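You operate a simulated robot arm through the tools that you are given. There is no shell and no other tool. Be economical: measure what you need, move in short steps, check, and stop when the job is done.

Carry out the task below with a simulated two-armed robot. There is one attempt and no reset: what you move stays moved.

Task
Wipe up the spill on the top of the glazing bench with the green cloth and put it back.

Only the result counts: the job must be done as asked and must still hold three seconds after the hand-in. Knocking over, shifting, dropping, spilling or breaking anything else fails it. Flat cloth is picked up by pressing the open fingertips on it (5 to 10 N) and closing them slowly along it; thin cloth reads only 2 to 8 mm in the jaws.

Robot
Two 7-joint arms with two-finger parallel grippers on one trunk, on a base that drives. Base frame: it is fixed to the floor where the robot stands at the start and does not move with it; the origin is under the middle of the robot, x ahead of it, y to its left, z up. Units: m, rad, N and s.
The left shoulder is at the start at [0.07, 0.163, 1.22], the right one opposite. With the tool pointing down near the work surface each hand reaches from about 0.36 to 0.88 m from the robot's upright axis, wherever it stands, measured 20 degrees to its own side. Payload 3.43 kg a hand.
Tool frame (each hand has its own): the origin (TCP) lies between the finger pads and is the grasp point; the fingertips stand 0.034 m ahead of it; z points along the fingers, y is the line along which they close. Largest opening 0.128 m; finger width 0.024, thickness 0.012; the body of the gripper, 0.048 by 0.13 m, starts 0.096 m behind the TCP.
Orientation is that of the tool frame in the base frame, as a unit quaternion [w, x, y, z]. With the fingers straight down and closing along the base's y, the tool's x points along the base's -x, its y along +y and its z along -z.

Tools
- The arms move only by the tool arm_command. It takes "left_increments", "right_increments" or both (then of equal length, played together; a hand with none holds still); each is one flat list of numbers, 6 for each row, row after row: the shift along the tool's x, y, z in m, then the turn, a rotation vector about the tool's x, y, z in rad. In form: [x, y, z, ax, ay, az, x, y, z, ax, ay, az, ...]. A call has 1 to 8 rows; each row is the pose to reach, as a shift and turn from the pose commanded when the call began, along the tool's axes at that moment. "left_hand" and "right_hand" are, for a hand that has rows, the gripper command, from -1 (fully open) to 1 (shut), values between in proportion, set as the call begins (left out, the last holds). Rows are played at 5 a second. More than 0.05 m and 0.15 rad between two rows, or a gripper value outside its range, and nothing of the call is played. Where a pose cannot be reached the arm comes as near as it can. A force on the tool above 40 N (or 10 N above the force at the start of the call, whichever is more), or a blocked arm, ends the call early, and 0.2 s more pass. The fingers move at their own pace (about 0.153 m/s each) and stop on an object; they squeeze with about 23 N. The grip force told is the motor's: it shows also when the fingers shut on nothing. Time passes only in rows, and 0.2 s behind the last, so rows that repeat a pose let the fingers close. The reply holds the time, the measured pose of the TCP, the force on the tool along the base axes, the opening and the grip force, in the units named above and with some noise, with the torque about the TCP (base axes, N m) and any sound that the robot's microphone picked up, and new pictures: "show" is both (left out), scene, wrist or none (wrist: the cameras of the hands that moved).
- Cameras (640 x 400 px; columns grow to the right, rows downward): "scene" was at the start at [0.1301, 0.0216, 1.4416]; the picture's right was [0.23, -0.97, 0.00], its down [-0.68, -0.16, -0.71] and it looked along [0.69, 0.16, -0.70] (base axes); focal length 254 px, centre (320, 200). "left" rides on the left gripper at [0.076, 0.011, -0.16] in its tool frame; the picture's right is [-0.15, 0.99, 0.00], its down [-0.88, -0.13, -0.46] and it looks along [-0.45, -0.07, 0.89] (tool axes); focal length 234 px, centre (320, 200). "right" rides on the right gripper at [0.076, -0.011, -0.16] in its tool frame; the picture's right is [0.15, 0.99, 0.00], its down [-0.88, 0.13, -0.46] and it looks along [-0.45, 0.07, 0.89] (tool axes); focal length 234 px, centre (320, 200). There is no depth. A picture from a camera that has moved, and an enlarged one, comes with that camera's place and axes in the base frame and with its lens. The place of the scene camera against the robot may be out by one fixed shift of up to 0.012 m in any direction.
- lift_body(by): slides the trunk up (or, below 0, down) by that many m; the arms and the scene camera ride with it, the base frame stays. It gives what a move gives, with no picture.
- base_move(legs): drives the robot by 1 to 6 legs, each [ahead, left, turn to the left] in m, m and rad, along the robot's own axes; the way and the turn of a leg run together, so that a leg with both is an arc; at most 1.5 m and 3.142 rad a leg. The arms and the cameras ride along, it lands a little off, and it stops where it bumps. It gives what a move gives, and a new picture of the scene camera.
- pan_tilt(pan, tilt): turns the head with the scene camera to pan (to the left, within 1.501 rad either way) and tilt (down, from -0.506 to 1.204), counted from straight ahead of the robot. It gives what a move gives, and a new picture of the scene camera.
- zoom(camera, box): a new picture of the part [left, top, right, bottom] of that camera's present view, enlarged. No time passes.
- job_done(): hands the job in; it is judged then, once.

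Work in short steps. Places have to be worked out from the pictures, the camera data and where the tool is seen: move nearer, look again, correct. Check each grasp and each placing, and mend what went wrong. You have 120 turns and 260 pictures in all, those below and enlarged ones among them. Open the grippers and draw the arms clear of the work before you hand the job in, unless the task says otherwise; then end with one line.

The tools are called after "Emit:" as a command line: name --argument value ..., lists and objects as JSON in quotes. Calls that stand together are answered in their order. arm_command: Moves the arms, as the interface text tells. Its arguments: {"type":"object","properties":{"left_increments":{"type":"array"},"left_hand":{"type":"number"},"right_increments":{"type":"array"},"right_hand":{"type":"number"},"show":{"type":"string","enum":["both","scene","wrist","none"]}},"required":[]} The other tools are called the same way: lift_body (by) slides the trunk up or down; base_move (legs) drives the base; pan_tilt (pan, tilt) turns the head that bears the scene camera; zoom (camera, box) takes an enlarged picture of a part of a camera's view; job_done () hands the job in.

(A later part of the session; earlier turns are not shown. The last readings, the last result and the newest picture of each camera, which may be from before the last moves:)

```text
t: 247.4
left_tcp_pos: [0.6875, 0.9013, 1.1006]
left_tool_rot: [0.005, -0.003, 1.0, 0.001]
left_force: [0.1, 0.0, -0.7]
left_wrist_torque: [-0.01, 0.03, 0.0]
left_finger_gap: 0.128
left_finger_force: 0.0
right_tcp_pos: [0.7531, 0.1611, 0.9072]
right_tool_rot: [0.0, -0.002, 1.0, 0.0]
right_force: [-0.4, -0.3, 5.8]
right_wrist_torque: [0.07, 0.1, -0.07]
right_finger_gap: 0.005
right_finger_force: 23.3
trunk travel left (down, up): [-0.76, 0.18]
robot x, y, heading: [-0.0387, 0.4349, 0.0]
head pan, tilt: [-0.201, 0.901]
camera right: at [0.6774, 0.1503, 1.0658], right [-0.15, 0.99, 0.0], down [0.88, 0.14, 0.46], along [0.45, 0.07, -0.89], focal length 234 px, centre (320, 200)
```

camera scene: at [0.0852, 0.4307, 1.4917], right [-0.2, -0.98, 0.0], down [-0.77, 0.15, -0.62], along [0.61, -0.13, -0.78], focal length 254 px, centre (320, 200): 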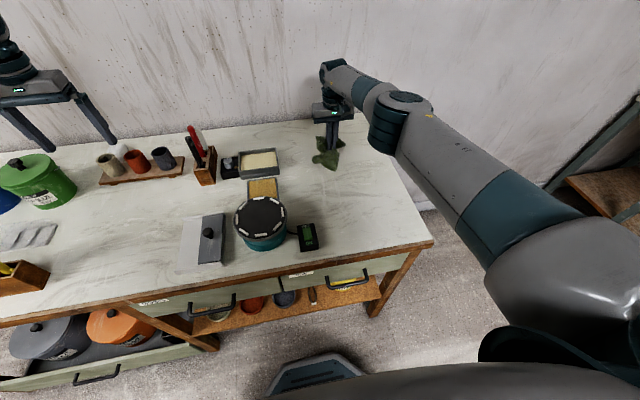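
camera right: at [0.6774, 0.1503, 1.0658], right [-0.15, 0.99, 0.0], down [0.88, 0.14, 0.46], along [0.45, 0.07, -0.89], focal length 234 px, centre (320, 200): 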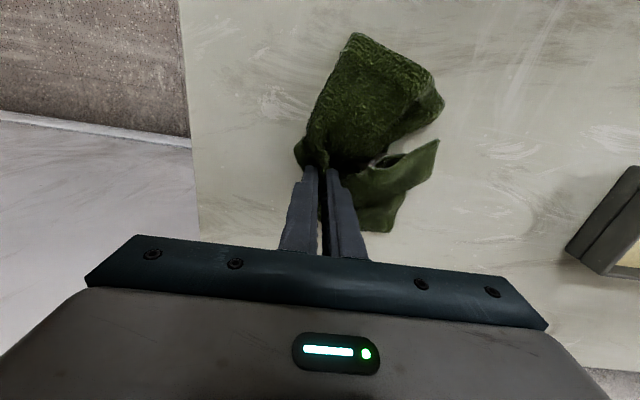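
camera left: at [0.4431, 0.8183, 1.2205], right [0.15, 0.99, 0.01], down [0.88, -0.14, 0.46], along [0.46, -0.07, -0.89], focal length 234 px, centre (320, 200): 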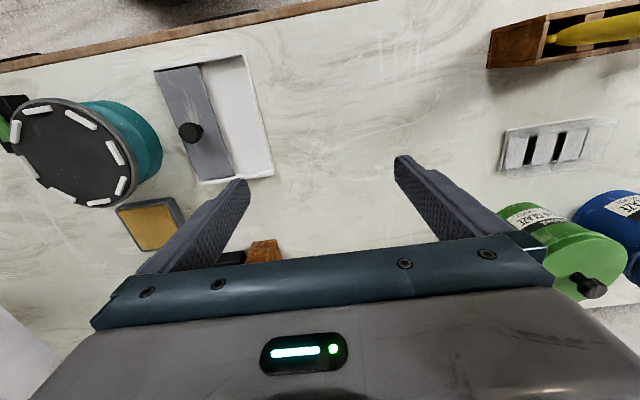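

No change in the surface here. One more lane at y≈0.10 back toward me, then lift.

Emit:
arm_command --right_increments '[0, -0.035, 0, 0, 0, 0, 0, -0.065, 0, 0, 0, 0, 0.048, -0.065, 0, 0, 0, 0, 0.096, -0.065, 0, 0, 0, 0, 0.144, -0.065, 0, 0, 0, 0, 0.192, -0.065, 0, 0, 0, 0, 0.24, -0.065, 0, 0, 0, 0, 0.285, -0.065, 0, 0, 0, 0]' --show "none"

Emit:
arm_command --right_increments '[0, 0, -0.05, 0, 0, 0, 0, 0, -0.1, 0, 0, 0, 0, 0, -0.15, 0, 0, 0, 0, 0.03, -0.18, 0, 0, 0, 0, 0.06, -0.2, 0, 0, 0]' --show "scene"

Emit:
zoom --camera "scene" --box '[270, 110, 430, 245]'

```text
t: 249.2
left_tcp_pos: [0.6851, 0.899, 1.1043]
left_tool_rot: [0.005, -0.004, 1.0, 0.002]
left_force: [0.1, 0.5, 0.9]
left_wrist_torque: [-0.02, -0.02, 0.01]
left_finger_gap: 0.1281
left_finger_force: 0.0
right_tcp_pos: [0.4632, 0.0923, 0.9065]
right_tool_rot: [0.001, -0.003, 1.0, 0.0]
right_force: [1.3, -0.1, 5.8]
right_wrist_torque: [-0.01, -0.05, -0.06]
right_finger_gap: 0.0053
right_finger_force: 23.6
trunk travel left (down, up): [-0.76, 0.18]
robot x, y, heading: [-0.0403, 0.4295, 0.007]
head pan, tilt: [-0.201, 0.901]
```

```text
t: 250.4
left_tcp_pos: [0.6871, 0.9008, 1.1003]
left_tool_rot: [0.005, -0.003, 1.0, 0.002]
left_force: [-0.5, 0.2, -0.3]
left_wrist_torque: [-0.02, -0.02, -0.03]
left_finger_gap: 0.128
left_finger_force: 0.1
right_tcp_pos: [0.4702, 0.1542, 1.1074]
right_tool_rot: [0.0, -0.002, 1.0, -0.001]
right_force: [0.2, -0.2, -0.4]
right_wrist_torque: [-0.03, 0.0, -0.06]
right_finger_gap: 0.005
right_finger_force: 23.0
trunk travel left (down, up): [-0.76, 0.18]
robot x, y, heading: [-0.0419, 0.4362, 0.007]
head pan, tilt: [-0.201, 0.901]
camera scene: at [0.0853, 0.4255, 1.4917], right [-0.2, -0.98, 0.0], down [-0.77, 0.15, -0.62], along [0.61, -0.12, -0.78], focal length 254 px, centre (320, 200)
```

scene: 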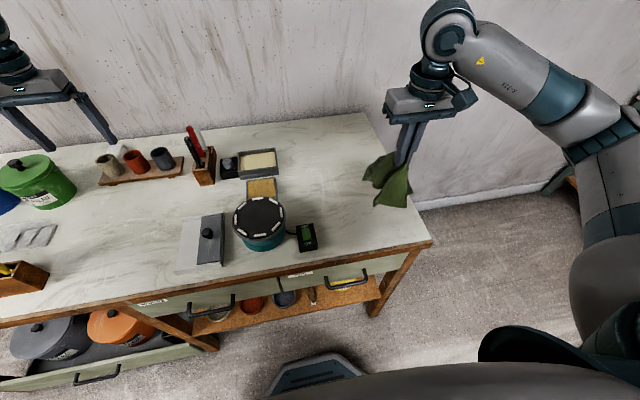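

```text
2.96 times, centred on (350, 178) of scene
camera zoom: at [0.0853, 0.4255, 1.4917], right [-0.2, -0.98, 0.0], down [-0.77, 0.15, -0.62], along [0.61, -0.12, -0.78], focal length 754 px, centre (231, 267)
```

zoom: 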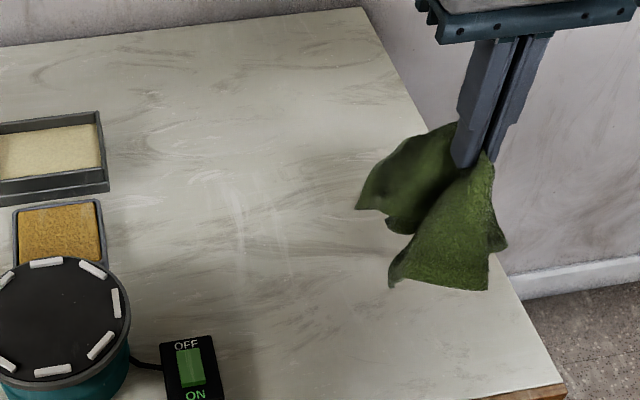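

No change on the right part. Next the centre: raise, back off for the drawer, shift left so the right hand covers y 0.72–1.0.

Emit:
lift_body --by 0.18

Emit:
base_move --legs '[[-0.1, 0, 0], [0, 0.68, 0]]'

Emit:
lift_body --by -0.18

Emit:
zoom --camera "scene" --box '[160, 100, 480, 300]'

```text
t: 252.4
left_tcp_pos: [0.6861, 0.8981, 1.2825]
left_tool_rot: [0.005, -0.004, 1.0, 0.003]
left_force: [0.0, -0.1, 0.2]
left_wrist_torque: [-0.01, -0.02, 0.04]
left_finger_gap: 0.128
left_finger_force: 0.0
right_tcp_pos: [0.4701, 0.1528, 1.2883]
right_tool_rot: [0.0, -0.002, 1.0, 0.001]
right_force: [1.0, -0.2, -0.1]
right_wrist_torque: [-0.06, 0.02, -0.04]
right_finger_gap: 0.005
right_finger_force: 22.6
trunk travel left (down, up): [-0.94, 0.0]
robot x, y, heading: [-0.0433, 0.435, 0.006]
head pan, tilt: [-0.201, 0.901]
```

```text
t: 257.1
left_tcp_pos: [0.5858, 1.6023, 1.2834]
left_tool_rot: [0.005, 0.0, 1.0, 0.003]
left_force: [0.3, -0.2, 0.3]
left_wrist_torque: [0.01, -0.01, -0.02]
left_finger_gap: 0.1278
left_finger_force: 0.1
right_tcp_pos: [0.3648, 0.8588, 1.2865]
right_tool_rot: [0.001, 0.002, 1.0, 0.001]
right_force: [0.4, -0.8, 0.2]
right_wrist_torque: [0.01, 0.03, -0.03]
right_finger_gap: 0.005
right_finger_force: 23.5
trunk travel left (down, up): [-0.94, 0.0]
robot x, y, heading: [-0.1422, 1.1456, 0.003]
head pan, tilt: [-0.201, 0.901]
camera scene: at [-0.019, 1.131, 1.6718], right [-0.2, -0.98, 0.0], down [-0.77, 0.16, -0.62], along [0.61, -0.12, -0.78], focal length 254 px, centre (320, 200)
```

scene: 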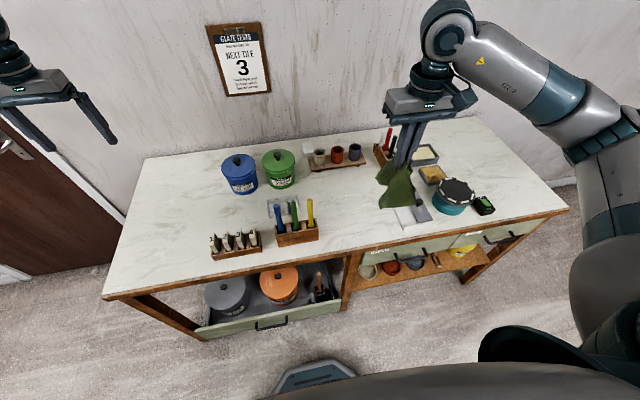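

```text
t: 259.1
left_tcp_pos: [0.586, 1.6047, 1.1023]
left_tool_rot: [0.005, 0.001, 1.0, 0.003]
left_force: [-0.1, 0.1, -0.3]
left_wrist_torque: [0.0, 0.0, 0.02]
left_finger_gap: 0.1281
left_finger_force: 0.1
right_tcp_pos: [0.3649, 0.8599, 1.1073]
right_tool_rot: [-0.001, 0.001, 1.0, 0.0]
right_force: [0.3, 0.0, -0.6]
right_wrist_torque: [-0.02, 0.0, -0.03]
right_finger_gap: 0.0051
right_finger_force: 23.4
trunk travel left (down, up): [-0.76, 0.18]
robot x, y, heading: [-0.1431, 1.1428, -0.0]
head pan, tilt: [-0.201, 0.901]
```

```text
2.00 times, centred on (320, 200) of scene
camera zoom: at [-0.0191, 1.1327, 1.4919], right [-0.2, -0.98, 0.0], down [-0.77, 0.16, -0.62], along [0.61, -0.13, -0.78], focal length 509 px, centre (320, 200)
```

zoom: 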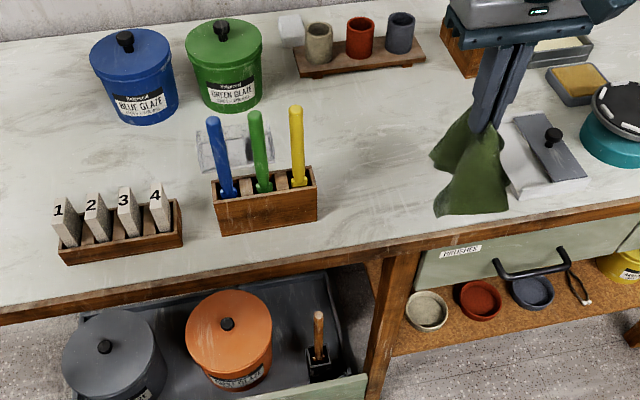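

Wipe the centre: go to (0.44, 0.88), descend to TCP z≈0.907.

Emit:
arm_command --right_increments '[-0.03, 0.005, 0.035, 0, 0, 0, -0.06, 0.01, 0.07, 0, 0, 0, -0.075, 0.02, 0.11, 0, 0, 0, -0.075, 0.02, 0.15, 0, 0, 0, -0.075, 0.02, 0.185, 0, 0, 0, -0.075, 0.02, 0.194, 0, 0, 0, -0.075, 0.02, 0.2, 0, 0, 0]' --show "none"

Emit:
arm_command --right_increments '[-0.048, 0, 0, 0, 0, 0, -0.096, 0, 0, 0, 0, 0, -0.144, 0, 0, 0, 0, 0, -0.192, 0, 0, 0, 0, 0, -0.24, 0, 0, 0, 0, 0, -0.26, 0.035, 0, 0, 0, 0, -0.25, 0.07, 0, 0, 0, 0, -0.21, 0.07, 0, 0, 0, 0]' --show "wrist"

```text
t: 260.7
left_tcp_pos: [0.5856, 1.6037, 1.1028]
left_tool_rot: [0.006, 0.0, 1.0, 0.003]
left_force: [-0.1, 0.0, -0.1]
left_wrist_torque: [-0.02, -0.03, 0.02]
left_finger_gap: 0.128
left_finger_force: 0.0
right_tcp_pos: [0.4384, 0.881, 0.9069]
right_tool_rot: [0.003, 0.001, 1.0, -0.001]
right_force: [-0.3, -1.9, 12.6]
right_wrist_torque: [0.03, -0.03, -0.08]
right_finger_gap: 0.0048
right_finger_force: 22.8
trunk travel left (down, up): [-0.76, 0.18]
robot x, y, heading: [-0.1417, 1.1456, -0.001]
head pan, tilt: [-0.201, 0.901]
```

```text
t: 262.5
left_tcp_pos: [0.5862, 1.601, 1.1044]
left_tool_rot: [0.006, 0.001, 1.0, 0.003]
left_force: [-0.3, -1.1, 0.7]
left_wrist_torque: [0.05, 0.02, 0.01]
left_finger_gap: 0.1281
left_finger_force: 0.1
right_tcp_pos: [0.6484, 0.9452, 0.908]
right_tool_rot: [0.0, 0.002, 1.0, 0.001]
right_force: [1.7, 0.8, 8.1]
right_wrist_torque: [0.14, -0.1, -0.02]
right_finger_gap: 0.005
right_finger_force: 23.3
right hand out of reach, approached as far as the arm can: row 6, 7
trunk travel left (down, up): [-0.76, 0.18]
robot x, y, heading: [-0.144, 1.142, -0.001]
head pan, tilt: [-0.201, 0.901]
camera right: at [0.5729, 0.935, 1.0676], right [-0.14, 0.99, 0.0], down [0.88, 0.12, 0.46], along [0.45, 0.07, -0.89], focal length 234 px, centre (320, 200)
```

right: 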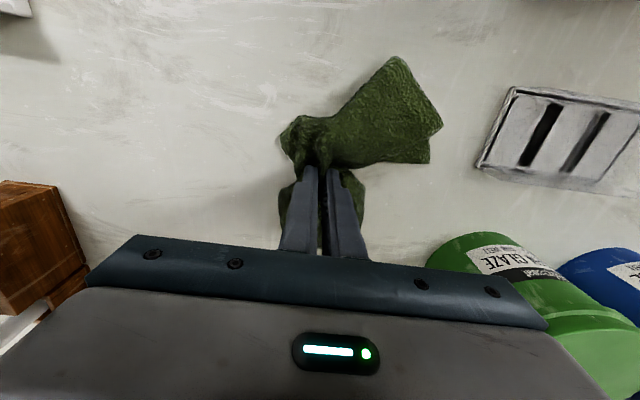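

Continue: back along y≈0.95, then across to y≈0.81 and forward.

Emit:
arm_command --right_increments '[0.048, 0.0, 0, 0, 0, 0, 0.096, 0, 0, 0, 0, 0, 0.144, 0, 0, 0, 0, 0, 0.19, 0, 0, 0, 0, 0, 0.2, -0.045, 0, 0, 0, 0, 0.2, -0.09, 0, 0, 0, 0, 0.2, -0.135, 0, 0, 0, 0, 0.16, -0.135, 0, 0, 0, 0]' --show "none"

Emit:
arm_command --right_increments '[-0.048, 0, 0, 0, 0, 0, -0.096, 0, 0, 0, 0, 0, -0.144, 0, 0, 0, 0, 0, -0.16, 0, 0, 0, 0, 0, -0.16, 0, -0.04, 0, 0, 0, -0.16, 0, -0.09, 0, 0, 0, -0.13, 0, -0.14, 0, 0, 0, -0.1, 0, -0.18, 0, 0, 0]' --show "scene"

Emit:
zoom --camera "scene" --box '[290, 120, 450, 240]'

```text
t: 264.3
left_tcp_pos: [0.5865, 1.6043, 1.1006]
left_tool_rot: [0.004, 0.001, 1.0, 0.001]
left_force: [0.7, 0.4, -1.1]
left_wrist_torque: [0.0, 0.01, 0.01]
left_finger_gap: 0.1281
left_finger_force: 0.1
right_tcp_pos: [0.4879, 0.8147, 0.9059]
right_tool_rot: [0.0, 0.003, 1.0, -0.001]
right_force: [-3.2, -1.0, 14.6]
right_wrist_torque: [-0.03, 0.1, 0.03]
right_finger_gap: 0.0049
right_finger_force: 22.7
trunk travel left (down, up): [-0.76, 0.18]
robot x, y, heading: [-0.1464, 1.1471, -0.004]
head pan, tilt: [-0.201, 0.901]
```

```text
refused: row 7 steps farther than a row can; nothing moved
```

```text
3.33 times, centred on (370, 180) of scene
camera zoom: at [-0.0186, 1.1344, 1.4919], right [-0.2, -0.98, 0.0], down [-0.77, 0.16, -0.62], along [0.61, -0.13, -0.78], focal length 848 px, centre (153, 267)
```

zoom: 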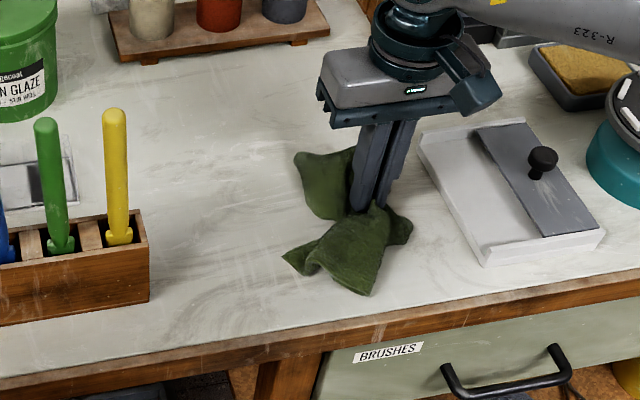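

Emit:
arm_command --right_increments '[-0.048, 0, 0, 0, 0, 0, -0.096, 0, 0, 0, 0, 0, -0.144, 0, 0, 0, 0, 0, -0.16, 0, 0, 0, 0, 0, -0.16, 0, -0.045, 0, 0, 0, -0.16, 0, -0.09, 0, 0, 0, -0.13, 0, -0.125, 0, 0, 0, -0.1, 0, -0.16, 0, 0, 0]' --show "scene"

Emit:
zoom --camera "scene" --box '[290, 120, 450, 240]'

Emit:
zoom --camera "left" --box '[0, 0, 640, 400]'

```text
t: 266.1
left_tcp_pos: [0.5843, 1.6034, 1.104]
left_tool_rot: [0.005, 0.0, 1.0, 0.003]
left_force: [0.1, -0.4, -0.4]
left_wrist_torque: [0.02, -0.04, -0.01]
left_finger_gap: 0.1279
left_finger_force: 0.1
right_tcp_pos: [0.5849, 0.8133, 1.0697]
right_tool_rot: [0.001, 0.002, 1.0, 0.0]
right_force: [0.0, 0.6, -0.2]
right_wrist_torque: [-0.03, -0.03, -0.05]
right_finger_gap: 0.0048
right_finger_force: 23.2
trunk travel left (down, up): [-0.76, 0.18]
robot x, y, heading: [-0.1439, 1.1445, -0.004]
head pan, tilt: [-0.201, 0.901]
camera scene: at [-0.0212, 1.1318, 1.492], right [-0.2, -0.98, 0.0], down [-0.77, 0.16, -0.62], along [0.61, -0.12, -0.78], focal length 254 px, centre (320, 200)
```

scene: 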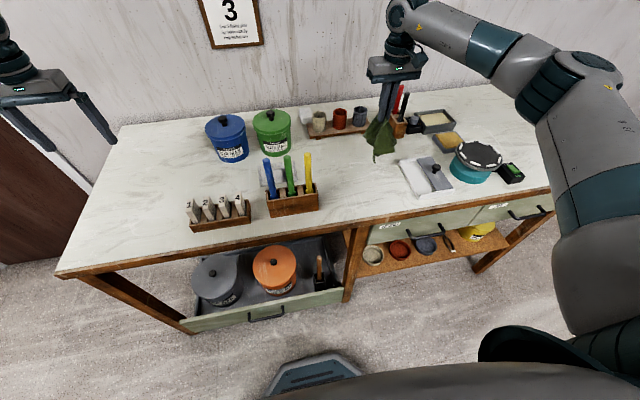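

```text
3.33 times, centred on (370, 180) of scene
camera zoom: at [-0.0212, 1.1318, 1.492], right [-0.2, -0.98, 0.0], down [-0.77, 0.16, -0.62], along [0.61, -0.12, -0.78], focal length 848 px, centre (153, 267)
```

zoom: 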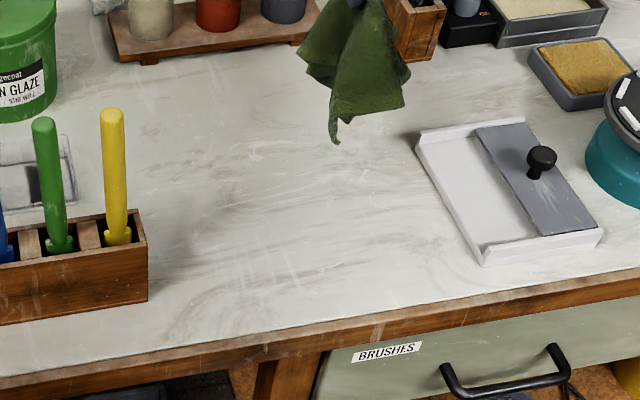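

```text
1.00 times, centred on (320, 200) of left (not enlarged: the box is as wide or as high as the picture)
camera zoom: at [0.5057, 1.6139, 1.263], right [0.15, 0.99, 0.01], down [0.88, -0.13, 0.46], along [0.46, -0.06, -0.89], focal length 234 px, centre (320, 200)
```

zoom: 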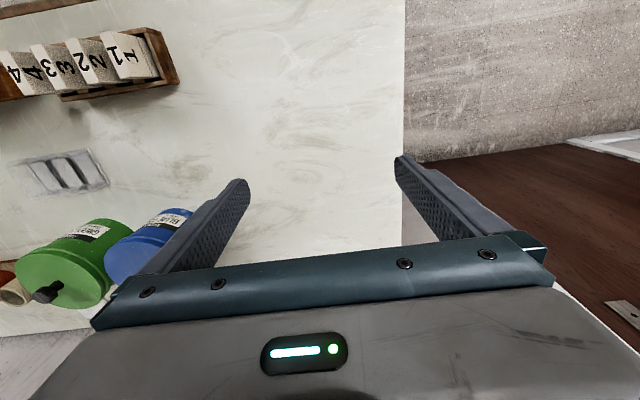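

Centre unchanged too. Next the left end: raise the hand and trunk, and shift left 0.6.

Emit:
arm_command --right_increments '[0.04, 0, -0.03, 0, 0, 0, 0.08, 0, -0.06, 0, 0, 0, 0.12, 0, -0.09, 0, 0, 0]' --show "none"

Emit:
lift_body --by 0.18

Emit:
base_move --legs '[[0, 0.65, 0]]'

Emit:
lift_body --by -0.18

```text
t: 266.9
left_tcp_pos: [0.5867, 1.6041, 1.1017]
left_tool_rot: [0.004, 0.001, 1.0, 0.003]
left_force: [0.0, 0.2, -0.2]
left_wrist_torque: [-0.02, -0.01, -0.01]
left_finger_gap: 0.1281
left_finger_force: 0.1
right_tcp_pos: [0.4682, 0.819, 1.1604]
right_tool_rot: [0.0, 0.001, 1.0, 0.0]
right_force: [0.1, 0.2, -0.5]
right_wrist_torque: [-0.01, 0.0, -0.02]
right_finger_gap: 0.0051
right_finger_force: 23.3
trunk travel left (down, up): [-0.76, 0.18]
robot x, y, heading: [-0.145, 1.1439, -0.0]
head pan, tilt: [-0.201, 0.901]
```

```text
t: 268.9
left_tcp_pos: [0.5872, 1.6037, 1.2827]
left_tool_rot: [0.005, -0.001, 1.0, 0.002]
left_force: [0.9, -0.9, 0.5]
left_wrist_torque: [-0.01, 0.01, 0.0]
left_finger_gap: 0.1282
left_finger_force: 0.1
right_tcp_pos: [0.4704, 0.819, 1.3394]
right_tool_rot: [0.0, 0.001, 1.0, 0.0]
right_force: [-0.2, 0.2, 0.3]
right_wrist_torque: [-0.01, 0.01, -0.05]
right_finger_gap: 0.0048
right_finger_force: 22.8
trunk travel left (down, up): [-0.94, 0.0]
robot x, y, heading: [-0.1429, 1.144, 0.004]
head pan, tilt: [-0.201, 0.901]
```

```text
t: 272.4
left_tcp_pos: [0.5699, 2.2474, 1.2825]
left_tool_rot: [0.004, -0.011, 1.0, 0.003]
left_force: [-0.4, 0.9, 0.2]
left_wrist_torque: [0.03, 0.0, 0.01]
left_finger_gap: 0.1279
left_finger_force: 0.1
right_tcp_pos: [0.471, 1.4589, 1.3392]
right_tool_rot: [0.0, -0.01, 1.0, 0.001]
right_force: [-0.5, 0.3, -1.1]
right_wrist_torque: [0.01, 0.03, -0.07]
right_finger_gap: 0.0049
right_finger_force: 22.5
trunk travel left (down, up): [-0.94, 0.0]
robot x, y, heading: [-0.1487, 1.7745, 0.02]
head pan, tilt: [-0.201, 0.901]
camera scene: at [-0.0242, 1.7613, 1.6718], right [-0.18, -0.98, 0.0], down [-0.77, 0.14, -0.62], along [0.61, -0.11, -0.78], focal length 254 px, centre (320, 200)
```

scene: 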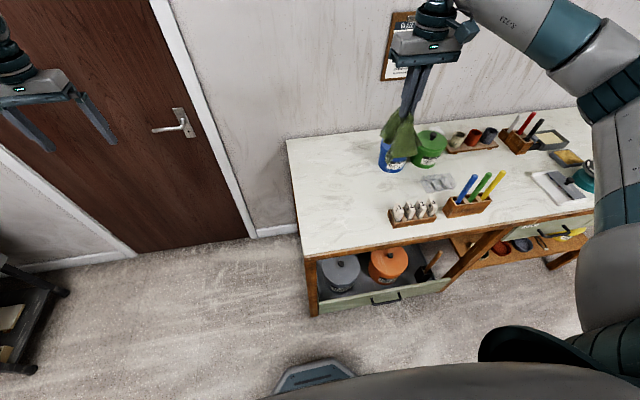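

```text
t: 274.4
left_tcp_pos: [0.5699, 2.2481, 1.1017]
left_tool_rot: [0.005, -0.011, 1.0, 0.002]
left_force: [-0.2, 0.0, 0.0]
left_wrist_torque: [0.02, 0.02, -0.01]
left_finger_gap: 0.1279
left_finger_force: 0.1
right_tcp_pos: [0.4708, 1.4604, 1.1608]
right_tool_rot: [0.0, -0.01, 1.0, 0.0]
right_force: [0.0, 0.3, -0.7]
right_wrist_torque: [0.02, 0.0, -0.05]
right_finger_gap: 0.005
right_finger_force: 22.9
trunk travel left (down, up): [-0.76, 0.18]
robot x, y, heading: [-0.1468, 1.7731, 0.027]
head pan, tilt: [-0.201, 0.901]
```

Wiping the left end: to (0.44, 1.53), descend and sweep.

Emit:
arm_command --right_increments '[0.01, 0.025, 0.035, 0, 0, 0, 0.02, 0.05, 0.07, 0, 0, 0, 0.03, 0.07, 0.11, 0, 0, 0, 0.03, 0.07, 0.155, 0, 0, 0, 0.03, 0.07, 0.2, 0, 0, 0, 0.03, 0.07, 0.235, 0, 0, 0, 0.03, 0.07, 0.247, 0, 0, 0, 0.03, 0.07, 0.254, 0, 0, 0]' --show "none"

Emit:
arm_command --right_increments '[-0.048, 0, 0, 0, 0, 0, -0.096, 0, 0, 0, 0, 0, -0.144, 0, 0, 0, 0, 0, -0.192, 0, 0, 0, 0, 0, -0.24, 0, 0, 0, 0, 0, -0.25, 0.035, 0, 0, 0, 0, -0.25, 0.07, 0, 0, 0, 0, -0.21, 0.07, 0, 0, 0, 0]' --show "none"

Emit:
arm_command --right_increments '[0.048, 0.0, 0, 0, 0, 0, 0.096, 0, 0, 0, 0, 0, 0.144, 0, 0, 0, 0, 0, 0.19, 0, 0, 0, 0, 0, 0.19, 0.035, 0, 0, 0, 0, 0.19, 0.07, 0, 0, 0, 0, 0.15, 0.07, 0, 0, 0, 0, 0.11, 0.07, 0, 0, 0, 0]' --show "wrist"

```text
t: 276.2
left_tcp_pos: [0.5681, 2.2484, 1.1031]
left_tool_rot: [0.005, -0.01, 1.0, 0.002]
left_force: [0.2, -0.5, -0.9]
left_wrist_torque: [-0.04, -0.02, -0.02]
left_finger_gap: 0.1281
left_finger_force: 0.1
right_tcp_pos: [0.439, 1.5295, 0.9096]
right_tool_rot: [0.003, -0.009, 1.0, 0.0]
right_force: [0.1, -0.9, 13.2]
right_wrist_torque: [-0.01, -0.09, -0.04]
right_finger_gap: 0.005
right_finger_force: 23.1
trunk travel left (down, up): [-0.76, 0.18]
robot x, y, heading: [-0.1492, 1.7714, 0.022]
head pan, tilt: [-0.201, 0.901]
```

```text
t: 278.0
left_tcp_pos: [0.5701, 2.2488, 1.1034]
left_tool_rot: [0.005, -0.012, 1.0, 0.003]
left_force: [0.3, 0.6, 0.0]
left_wrist_torque: [0.02, -0.01, 0.02]
left_finger_gap: 0.128
left_finger_force: 0.0
right_tcp_pos: [0.6456, 1.6069, 0.9087]
right_tool_rot: [0.002, -0.009, 1.0, 0.001]
right_force: [2.7, 1.6, 11.1]
right_wrist_torque: [0.12, -0.19, 0.03]
right_finger_gap: 0.005
right_finger_force: 22.6
right hand out of reach, approached as far as the arm can: row 6, 7
trunk travel left (down, up): [-0.76, 0.18]
robot x, y, heading: [-0.1506, 1.7754, 0.016]
head pan, tilt: [-0.201, 0.901]
```

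```text
t: 279.8
left_tcp_pos: [0.5673, 2.25, 1.1035]
left_tool_rot: [0.006, -0.011, 1.0, 0.002]
left_force: [0.2, -0.2, -0.5]
left_wrist_torque: [0.0, 0.01, 0.04]
left_finger_gap: 0.1281
left_finger_force: 0.1
right_tcp_pos: [0.533, 1.6745, 0.9065]
right_tool_rot: [0.001, -0.009, 1.0, -0.001]
right_force: [-5.2, -0.3, 24.1]
right_wrist_torque: [0.06, 0.11, 0.03]
right_finger_gap: 0.0048
right_finger_force: 23.1
trunk travel left (down, up): [-0.76, 0.18]
robot x, y, heading: [-0.147, 1.7723, 0.026]
head pan, tilt: [-0.201, 0.901]
camera right: at [0.4582, 1.6622, 1.0659], right [-0.17, 0.99, 0.0], down [0.88, 0.15, 0.46], along [0.45, 0.08, -0.89], focal length 234 px, centre (320, 200)
```

right: 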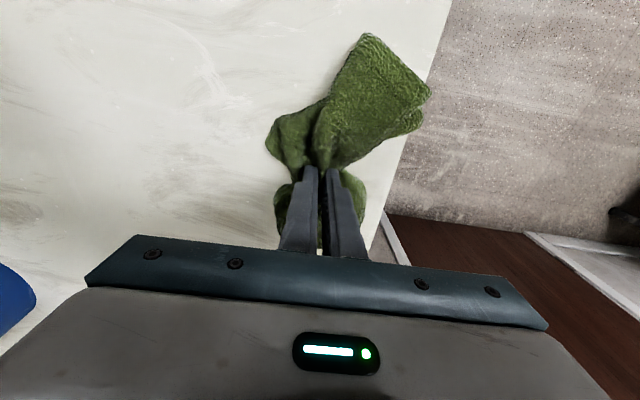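

Still no difference. Since this bench top looks clean everywhere, I'll take a proper look at the white table with the red-handled tongs (maybe another glazing station). Lift, reposition and face it.

Emit:
arm_command --right_increments '[0, 0, -0.05, 0, 0, 0, 0, 0, -0.1, 0, 0, 0, 0.03, 0, -0.14, 0, 0, 0, 0.06, 0, -0.18, 0, 0, 0, 0.06, 0, -0.22, 0, 0, 0, 0.06, 0, -0.25, 0, 0, 0]' --show "none"

Emit:
lift_body --by 0.18

Emit:
base_move --legs '[[-0.15, 0, 0], [0, -0.72, 0], [0, 0, 2.2]]'

Emit:
pan_tilt --pan 0.0 --tilt 0.45

Emit:
zoom --camera "scene" --box '[180, 100, 460, 275]'

```text
t: 281.2
left_tcp_pos: [0.5704, 2.248, 1.103]
left_tool_rot: [0.004, -0.011, 1.0, 0.002]
left_force: [-1.5, 0.1, -0.4]
left_wrist_torque: [0.02, -0.01, -0.02]
left_finger_gap: 0.1279
left_finger_force: 0.1
right_tcp_pos: [0.4757, 1.6693, 1.1585]
right_tool_rot: [0.0, -0.009, 1.0, -0.001]
right_force: [-0.1, 0.2, 0.5]
right_wrist_torque: [-0.03, 0.0, 0.01]
right_finger_gap: 0.0052
right_finger_force: 23.1
trunk travel left (down, up): [-0.76, 0.18]
robot x, y, heading: [-0.1499, 1.7737, 0.025]
head pan, tilt: [-0.201, 0.901]
```

```text
t: 283.2
left_tcp_pos: [0.57, 2.2482, 1.2817]
left_tool_rot: [0.004, -0.011, 1.0, 0.003]
left_force: [0.9, -1.3, 0.0]
left_wrist_torque: [-0.01, 0.0, -0.03]
left_finger_gap: 0.1281
left_finger_force: 0.1
right_tcp_pos: [0.4762, 1.6692, 1.3379]
right_tool_rot: [0.0, -0.01, 1.0, 0.0]
right_force: [0.5, -0.3, -1.5]
right_wrist_torque: [0.0, 0.0, 0.03]
right_finger_gap: 0.0051
right_finger_force: 22.8
trunk travel left (down, up): [-0.94, 0.0]
robot x, y, heading: [-0.1477, 1.7748, 0.022]
head pan, tilt: [-0.201, 0.901]
```

```text
t: 293.2
left_tcp_pos: [-1.0778, 1.3877, 1.2829]
left_tool_rot: [0.001, 0.887, -0.461, -0.005]
left_force: [-0.8, 0.4, 0.1]
left_wrist_torque: [-0.01, 0.01, 0.02]
left_finger_gap: 0.128
left_finger_force: 0.1
right_tcp_pos: [-0.5453, 1.6325, 1.3378]
right_tool_rot: [0.0, 0.887, -0.462, 0.0]
right_force: [0.1, 0.3, -0.4]
right_wrist_torque: [0.0, 0.01, -0.11]
right_finger_gap: 0.0047
right_finger_force: 23.1
trunk travel left (down, up): [-0.94, 0.0]
robot x, y, heading: [-0.285, 1.0564, 2.187]
head pan, tilt: [-0.201, 0.901]
camera scene: at [-0.3411, 1.1699, 1.6718], right [0.92, 0.4, 0.0], down [0.31, -0.72, -0.62], along [-0.25, 0.57, -0.78], focal length 254 px, centre (320, 200)
```

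scene: 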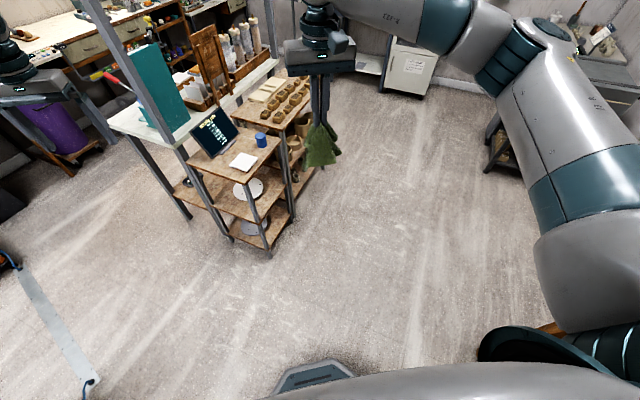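

```text
t: 294.1
left_tcp_pos: [-1.0777, 1.3876, 1.2823]
left_tool_rot: [0.0, 0.887, -0.461, -0.005]
left_force: [0.6, -1.8, 0.0]
left_wrist_torque: [0.03, -0.04, 0.02]
left_finger_gap: 0.1282
left_finger_force: 0.1
right_tcp_pos: [-0.5457, 1.633, 1.3375]
right_tool_rot: [0.0, 0.887, -0.462, 0.001]
right_force: [0.0, 0.6, 0.3]
right_wrist_torque: [0.02, -0.02, -0.08]
right_finger_gap: 0.0049
right_finger_force: 23.1
trunk travel left (down, up): [-0.94, 0.0]
robot x, y, heading: [-0.2789, 1.0575, 2.186]
head pan, tilt: [0.0, 0.45]
camera scene: at [-0.3641, 1.1755, 1.7101], right [0.82, 0.57, 0.0], down [0.25, -0.36, -0.9], along [-0.52, 0.74, -0.44], focal length 254 px, centre (320, 200)
```

scene: 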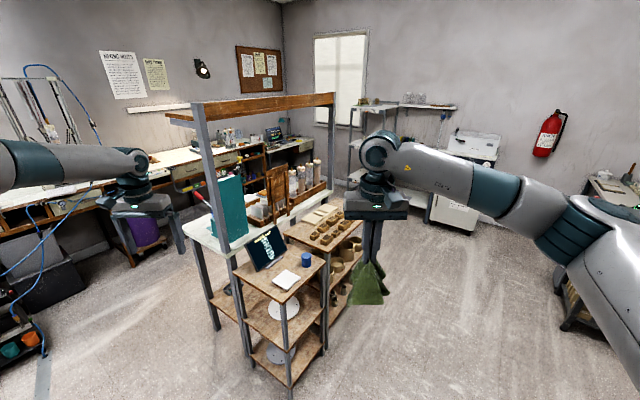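

```text
2.29 times, centred on (320, 188) of scene
camera zoom: at [-0.3641, 1.1755, 1.7101], right [0.82, 0.57, 0.0], down [0.25, -0.36, -0.9], along [-0.52, 0.74, -0.44], focal length 582 px, centre (320, 229)
```

zoom: 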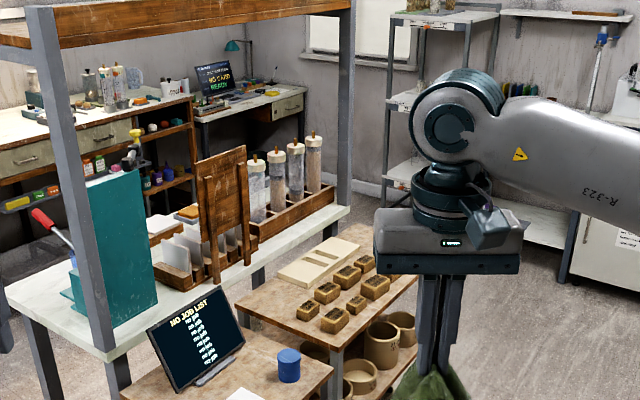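

That's the clay printer loading station, no spill. Back to the glazing bench: I'll test-wipe the compact brownish blotch at (0.615, 1.365), the only non-streak mark. Drive to its front.

Emit:
base_move --legs '[[0, 0, -2.18], [0, 0.58, 0], [0.16, 0, 0]]'

Emit:
pan_tilt --pan -0.25 --tilt 0.85

Emit:
zoom --camera "scene" --box '[240, 100, 440, 225]'

```text
t: 303.4
left_tcp_pos: [0.5689, 2.1048, 1.2846]
left_tool_rot: [0.006, -0.016, 1.0, 0.003]
left_force: [-0.5, -0.3, 0.1]
left_wrist_torque: [0.01, -0.01, 0.0]
left_finger_gap: 0.1281
left_finger_force: 0.1
right_tcp_pos: [0.4808, 1.5267, 1.3391]
right_tool_rot: [0.002, -0.014, 1.0, 0.0]
right_force: [-0.2, -0.5, 0.1]
right_wrist_torque: [-0.01, -0.07, 0.05]
right_finger_gap: 0.0049
right_finger_force: 22.7
trunk travel left (down, up): [-0.94, 0.0]
robot x, y, heading: [-0.1425, 1.6209, 0.033]
head pan, tilt: [0.0, 0.45]
camera scene: at [-0.0036, 1.6306, 1.7106], right [0.03, -1.0, 0.0], down [-0.43, -0.01, -0.9], along [0.9, 0.03, -0.43], focal length 254 px, centre (320, 200)
```

scene: 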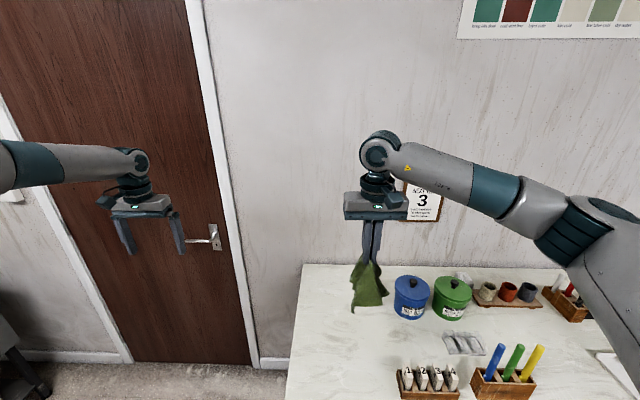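

```text
t: 304.3
left_tcp_pos: [0.5736, 2.1063, 1.2828]
left_tool_rot: [0.004, -0.015, 1.0, 0.003]
left_force: [0.5, -0.3, -0.6]
left_wrist_torque: [0.0, 0.01, 0.0]
left_finger_gap: 0.1278
left_finger_force: 0.0
right_tcp_pos: [0.4845, 1.5274, 1.336]
right_tool_rot: [0.001, -0.015, 1.0, 0.0]
right_force: [-0.6, -0.3, -0.1]
right_wrist_torque: [0.02, 0.02, 0.07]
right_finger_gap: 0.005
right_finger_force: 22.9
trunk travel left (down, up): [-0.94, 0.0]
robot x, y, heading: [-0.142, 1.6219, 0.033]
head pan, tilt: [-0.25, 0.85]
camera scene: at [-0.0135, 1.6104, 1.6756], right [-0.22, -0.98, 0.0], down [-0.73, 0.16, -0.66], along [0.64, -0.14, -0.75], focal length 254 px, centre (320, 200)
```

scene: 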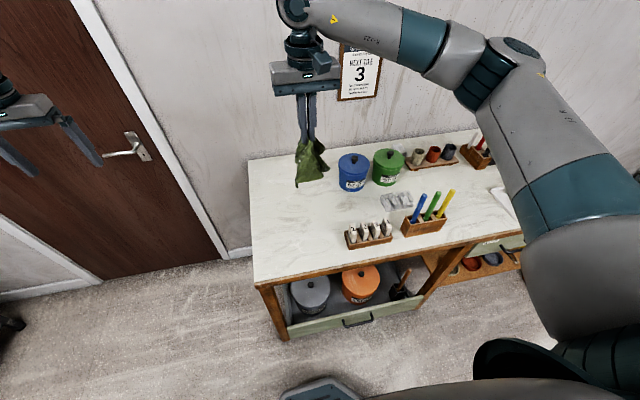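

```text
3.20 times, centred on (340, 162) of scene
camera zoom: at [-0.0135, 1.6104, 1.6756], right [-0.22, -0.98, 0.0], down [-0.73, 0.16, -0.66], along [0.64, -0.14, -0.75], focal length 814 px, centre (256, 320)
```

zoom: 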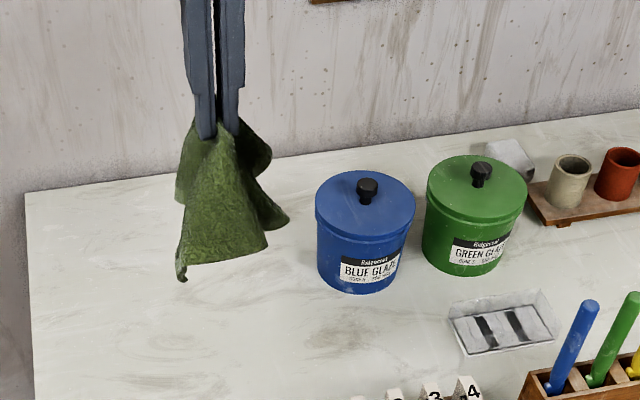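

I'll lower and wipe that blotch from (0.62, 1.50) to (0.62, 1.35), keeping off the jar and tiles.

Emit:
lift_body --by -0.18

Emit:
arm_command --right_increments '[-0.036, -0.005, 0.03, 0, 0, 0, -0.07, -0.01, 0.06, 0, 0, 0, -0.105, -0.015, 0.095, 0, 0, 0, -0.135, -0.02, 0.13, 0, 0, 0, -0.135, -0.02, 0.175, 0, 0, 0, -0.135, -0.02, 0.22, 0, 0, 0, -0.135, -0.02, 0.24, 0, 0, 0, -0.135, -0.02, 0.248, 0, 0, 0]' --show "none"

Emit:
arm_command --right_increments '[0, -0.04, 0, 0, 0, 0, 0, -0.08, 0, 0, 0, 0, 0, -0.12, 0, 0, 0, 0, 0, -0.145, 0, 0, 0, 0, 0, -0.1, 0, 0, 0, 0, 0, -0.05, 0, 0, 0, 0, 0, 0, 0, 0, 0, 0]' --show "wrist"

```text
t: 306.3
left_tcp_pos: [0.5722, 2.1056, 1.1029]
left_tool_rot: [0.005, -0.015, 1.0, 0.004]
left_force: [-0.5, 0.9, 0.9]
left_wrist_torque: [0.01, 0.04, -0.02]
left_finger_gap: 0.128
left_finger_force: 0.1
right_tcp_pos: [0.483, 1.5263, 1.1581]
right_tool_rot: [-0.001, -0.015, 1.0, 0.0]
right_force: [0.0, 0.1, -0.3]
right_wrist_torque: [-0.03, -0.01, 0.07]
right_finger_gap: 0.0047
right_finger_force: 22.5
trunk travel left (down, up): [-0.76, 0.18]
robot x, y, heading: [-0.1415, 1.624, 0.03]
head pan, tilt: [-0.25, 0.85]
```

```text
t: 308.1
left_tcp_pos: [0.5711, 2.1053, 1.1036]
left_tool_rot: [0.005, -0.016, 1.0, 0.003]
left_force: [-0.6, -0.5, 1.4]
left_wrist_torque: [0.0, 0.01, 0.0]
left_finger_gap: 0.1281
left_finger_force: 0.1
right_tcp_pos: [0.6195, 1.5097, 0.9096]
right_tool_rot: [0.001, -0.014, 1.0, 0.001]
right_force: [1.1, -0.5, 5.6]
right_wrist_torque: [0.02, -0.04, 0.09]
right_finger_gap: 0.0051
right_finger_force: 23.3
trunk travel left (down, up): [-0.76, 0.18]
robot x, y, heading: [-0.1397, 1.6189, 0.029]
head pan, tilt: [-0.25, 0.85]
```

```text
t: 309.7
left_tcp_pos: [0.5717, 2.1054, 1.101]
left_tool_rot: [0.006, -0.016, 1.0, 0.002]
left_force: [0.1, 0.5, 0.4]
left_wrist_torque: [0.01, 0.03, -0.02]
left_finger_gap: 0.1277
left_finger_force: 0.1
right_tcp_pos: [0.6208, 1.5114, 0.9089]
right_tool_rot: [0.001, -0.014, 1.0, 0.0]
right_force: [-0.3, -0.4, 4.6]
right_wrist_torque: [0.0, -0.04, 0.09]
right_finger_gap: 0.0048
right_finger_force: 23.0
trunk travel left (down, up): [-0.76, 0.18]
robot x, y, heading: [-0.1406, 1.6235, 0.034]
head pan, tilt: [-0.25, 0.85]
camera right: at [0.5461, 1.4983, 1.0692], right [-0.17, 0.98, 0.0], down [0.88, 0.16, 0.46], along [0.45, 0.08, -0.89], focal length 234 px, centre (320, 200)
```

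right: 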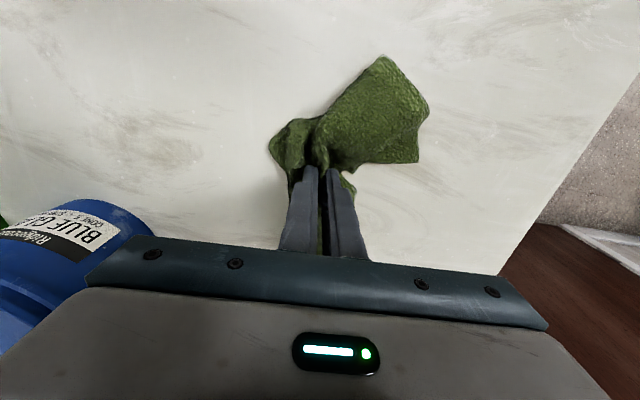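

The blotch is just marble. I'll also cover the back-left strip: lift, move past the drawer (y≈1.9), and come closer, with the left arm pulled back.

Emit:
arm_command --right_increments '[0, 0.02, -0.05, 0, 0, 0, 0, 0.04, -0.1, 0, 0, 0, 0, 0.04, -0.14, 0, 0, 0]' --left_increments '[0.045, 0, -0.02, 0, 0, 0, 0.09, 0, -0.04, 0, 0, 0, 0.14, 0, -0.04, 0, 0, 0]' --show "none"

Emit:
base_move --legs '[[0, 0.25, -0.03], [0.2, 0, 0]]'

```text
refused: row 1 steps farther than a row can; nothing moved
```

```text
t: 312.7
left_tcp_pos: [0.7799, 2.3257, 1.1029]
left_tool_rot: [0.005, 0.0, 1.0, 0.003]
left_force: [-0.3, 0.3, 0.6]
left_wrist_torque: [0.0, 0.0, 0.0]
left_finger_gap: 0.1279
left_finger_force: 0.0
right_tcp_pos: [0.8111, 1.7281, 0.9088]
right_tool_rot: [-0.001, 0.001, 1.0, 0.0]
right_force: [-1.6, 0.0, 4.7]
right_wrist_torque: [-0.01, 0.04, 0.05]
right_finger_gap: 0.0048
right_finger_force: 23.7
trunk travel left (down, up): [-0.76, 0.18]
robot x, y, heading: [0.048, 1.8674, -0.003]
head pan, tilt: [-0.25, 0.85]
camera scene: at [0.1775, 1.8489, 1.4957], right [-0.25, -0.97, 0.0], down [-0.73, 0.19, -0.66], along [0.64, -0.16, -0.75], focal length 254 px, centre (320, 200)
```

scene: 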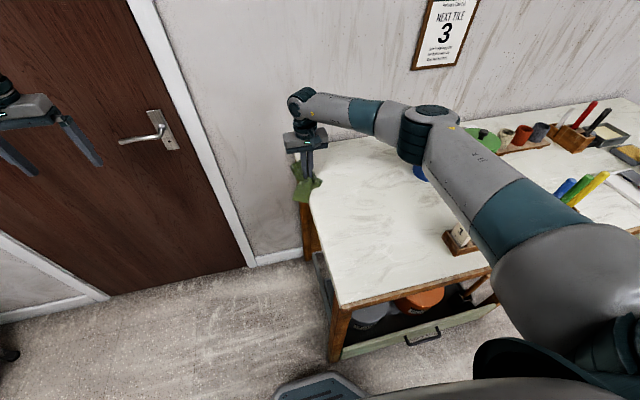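

The arm call was refused, and the drive harmlessly dragged the cloth across the free left end. From here I wipe the back-left strip in lanes along y.

Emit:
arm_command --right_increments '[0, -0.048, 0, 0, 0, 0, 0, -0.096, 0, 0, 0, 0, 0, -0.144, 0, 0, 0, 0, 0, -0.19, 0, 0, 0, 0, -0.035, -0.19, 0, 0, 0, 0, -0.065, -0.17, 0, 0, 0, 0, -0.065, -0.125, 0, 0, 0, 0, -0.065, -0.08, 0, 0, 0, 0]' --show "none"

Emit:
arm_command --right_increments '[0.045, 0, 0, 0, 0, 0, 0.09, 0, 0, 0, 0, 0, 0.13, -0.02, 0, 0, 0, 0, 0.13, -0.065, 0, 0, 0, 0, 0.13, -0.11, 0, 0, 0, 0, 0.13, -0.11, -0.045, 0, 0, 0, 0.13, -0.11, -0.09, 0, 0, 0, 0.13, -0.11, -0.135, 0, 0, 0]' --show "wrist"

```text
t: 314.5
left_tcp_pos: [0.7815, 2.3268, 1.1019]
left_tool_rot: [0.005, 0.0, 1.0, 0.001]
left_force: [1.0, 0.3, -1.3]
left_wrist_torque: [-0.02, 0.03, 0.02]
left_finger_gap: 0.1277
left_finger_force: 0.0
right_tcp_pos: [0.8784, 1.6506, 0.9102]
right_tool_rot: [0.001, 0.001, 1.0, -0.001]
right_force: [-1.3, -0.6, 2.5]
right_wrist_torque: [-0.02, 0.04, 0.07]
right_finger_gap: 0.005
right_finger_force: 23.2
right hand out of reach, approached as far as the arm can: row 6, 7
trunk travel left (down, up): [-0.76, 0.18]
robot x, y, heading: [0.0562, 1.8632, 0.003]
head pan, tilt: [-0.25, 0.85]
```

```text
t: 316.3
left_tcp_pos: [0.7809, 2.3246, 1.1023]
left_tool_rot: [0.005, 0.0, 1.0, 0.002]
left_force: [-0.3, 0.3, 0.0]
left_wrist_torque: [0.03, 0.01, 0.01]
left_finger_gap: 0.1278
left_finger_force: 0.1
right_tcp_pos: [0.7489, 1.5374, 1.0475]
right_tool_rot: [0.001, 0.002, 1.0, 0.0]
right_force: [0.1, 0.4, 0.0]
right_wrist_torque: [-0.02, -0.01, -0.1]
right_finger_gap: 0.005
right_finger_force: 23.1
trunk travel left (down, up): [-0.76, 0.18]
robot x, y, heading: [0.0524, 1.8678, 0.001]
head pan, tilt: [-0.25, 0.85]
camera right: at [0.6736, 1.5274, 1.2069], right [-0.14, 0.99, 0.0], down [0.88, 0.13, 0.45], along [0.45, 0.07, -0.89], focal length 234 px, centre (320, 200)
```

right: 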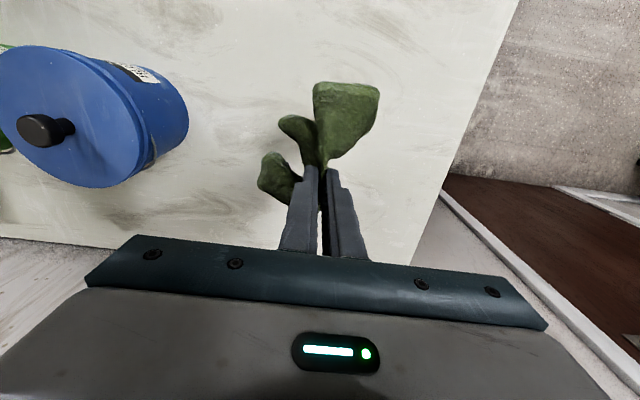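

Clean here as well. Next, the gap behind the palette in the centre: raise, back off, drive right.

Emit:
arm_command --right_increments '[0.03, 0, -0.03, 0, 0, 0, 0.06, 0, -0.06, 0, 0, 0, 0.09, 0, -0.09, 0, 0, 0, 0.09, 0, -0.12, 0, 0, 0]' --show "none"

Emit:
lift_body --by 0.18

Emit:
base_move --legs '[[-0.19, 0, 0], [0, -0.87, 0]]'

Emit:
lift_body --by -0.18

Emit:
zoom --camera "right" --box '[0, 0, 640, 400]'

```text
t: 317.3
left_tcp_pos: [0.7818, 2.3249, 1.1023]
left_tool_rot: [0.004, -0.001, 1.0, 0.002]
left_force: [-0.6, 0.0, 0.4]
left_wrist_torque: [-0.02, 0.01, 0.02]
left_finger_gap: 0.1279
left_finger_force: 0.0
right_tcp_pos: [0.6569, 1.5398, 1.1624]
right_tool_rot: [0.0, 0.003, 1.0, -0.001]
right_force: [0.2, 0.7, 0.9]
right_wrist_torque: [-0.05, 0.03, -0.12]
right_finger_gap: 0.0049
right_finger_force: 22.7
trunk travel left (down, up): [-0.76, 0.18]
robot x, y, heading: [0.0543, 1.8662, 0.001]
head pan, tilt: [-0.25, 0.85]
```

```text
t: 319.3
left_tcp_pos: [0.7817, 2.326, 1.2817]
left_tool_rot: [0.005, 0.0, 1.0, 0.003]
left_force: [0.0, 0.7, 0.9]
left_wrist_torque: [-0.02, 0.02, 0.02]
left_finger_gap: 0.128
left_finger_force: 0.1
right_tcp_pos: [0.6575, 1.5394, 1.3437]
right_tool_rot: [0.0, 0.001, 1.0, 0.0]
right_force: [-0.3, -0.8, 0.0]
right_wrist_torque: [-0.02, -0.03, -0.06]
right_finger_gap: 0.0049
right_finger_force: 23.4
trunk travel left (down, up): [-0.94, 0.0]
robot x, y, heading: [0.0524, 1.8639, 0.003]
head pan, tilt: [-0.25, 0.85]
```

```text
t: 325.0
left_tcp_pos: [0.5888, 1.4638, 1.282]
left_tool_rot: [0.005, 0.004, 1.0, 0.002]
left_force: [0.1, -1.0, -0.1]
left_wrist_torque: [-0.01, -0.01, -0.01]
left_finger_gap: 0.1278
left_finger_force: 0.0
right_tcp_pos: [0.4593, 0.6783, 1.3445]
right_tool_rot: [0.0, 0.005, 1.0, -0.002]
right_force: [-0.2, -0.6, -0.3]
right_wrist_torque: [-0.01, 0.01, -0.09]
right_finger_gap: 0.0047
right_finger_force: 23.0
trunk travel left (down, up): [-0.94, 0.0]
robot x, y, heading: [-0.1434, 1.0041, -0.007]
head pan, tilt: [-0.25, 0.85]
camera scene: at [-0.0177, 0.9916, 1.6757], right [-0.26, -0.97, 0.0], down [-0.73, 0.19, -0.66], along [0.64, -0.17, -0.75], focal length 254 px, centre (320, 200)
```

scene: 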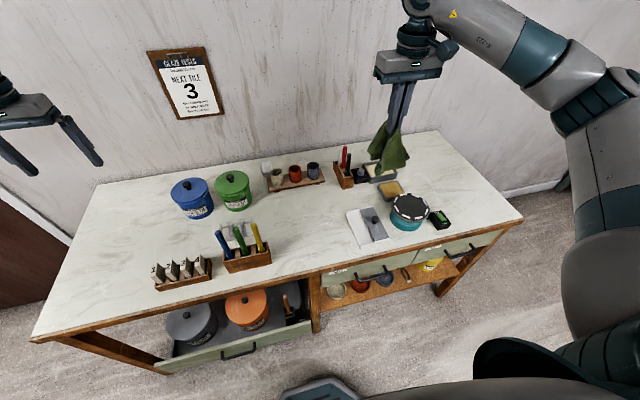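

```text
t: 327.0
left_tcp_pos: [0.5888, 1.4625, 1.1034]
left_tool_rot: [0.005, 0.004, 1.0, 0.003]
left_force: [0.3, -0.6, -0.4]
left_wrist_torque: [0.02, 0.02, -0.01]
left_finger_gap: 0.1282
left_finger_force: 0.1
right_tcp_pos: [0.4584, 0.6771, 1.164]
right_tool_rot: [0.0, 0.005, 1.0, 0.0]
right_force: [-0.1, -0.4, 0.3]
right_wrist_torque: [-0.01, -0.03, -0.04]
right_finger_gap: 0.0049
right_finger_force: 23.5
trunk travel left (down, up): [-0.76, 0.18]
robot x, y, heading: [-0.1391, 1.0098, -0.013]
head pan, tilt: [-0.25, 0.85]
```

```text
1.00 times, centred on (320, 200) of right (not enlarged: the box is as wide or as high as the picture)
camera zoom: at [0.3833, 0.6671, 1.3232], right [-0.14, 0.99, 0.0], down [0.88, 0.12, 0.46], along [0.45, 0.06, -0.89], focal length 234 px, centre (320, 200)
```

zoom: 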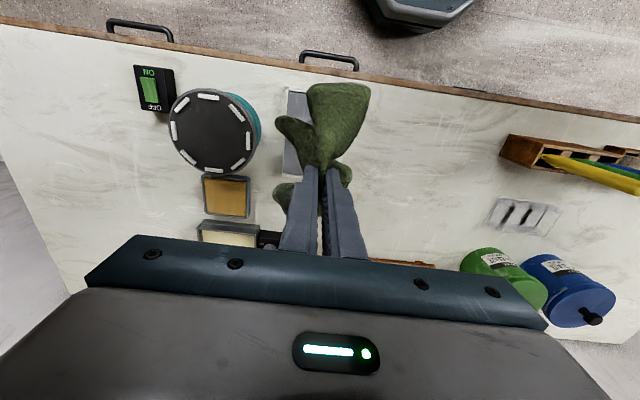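

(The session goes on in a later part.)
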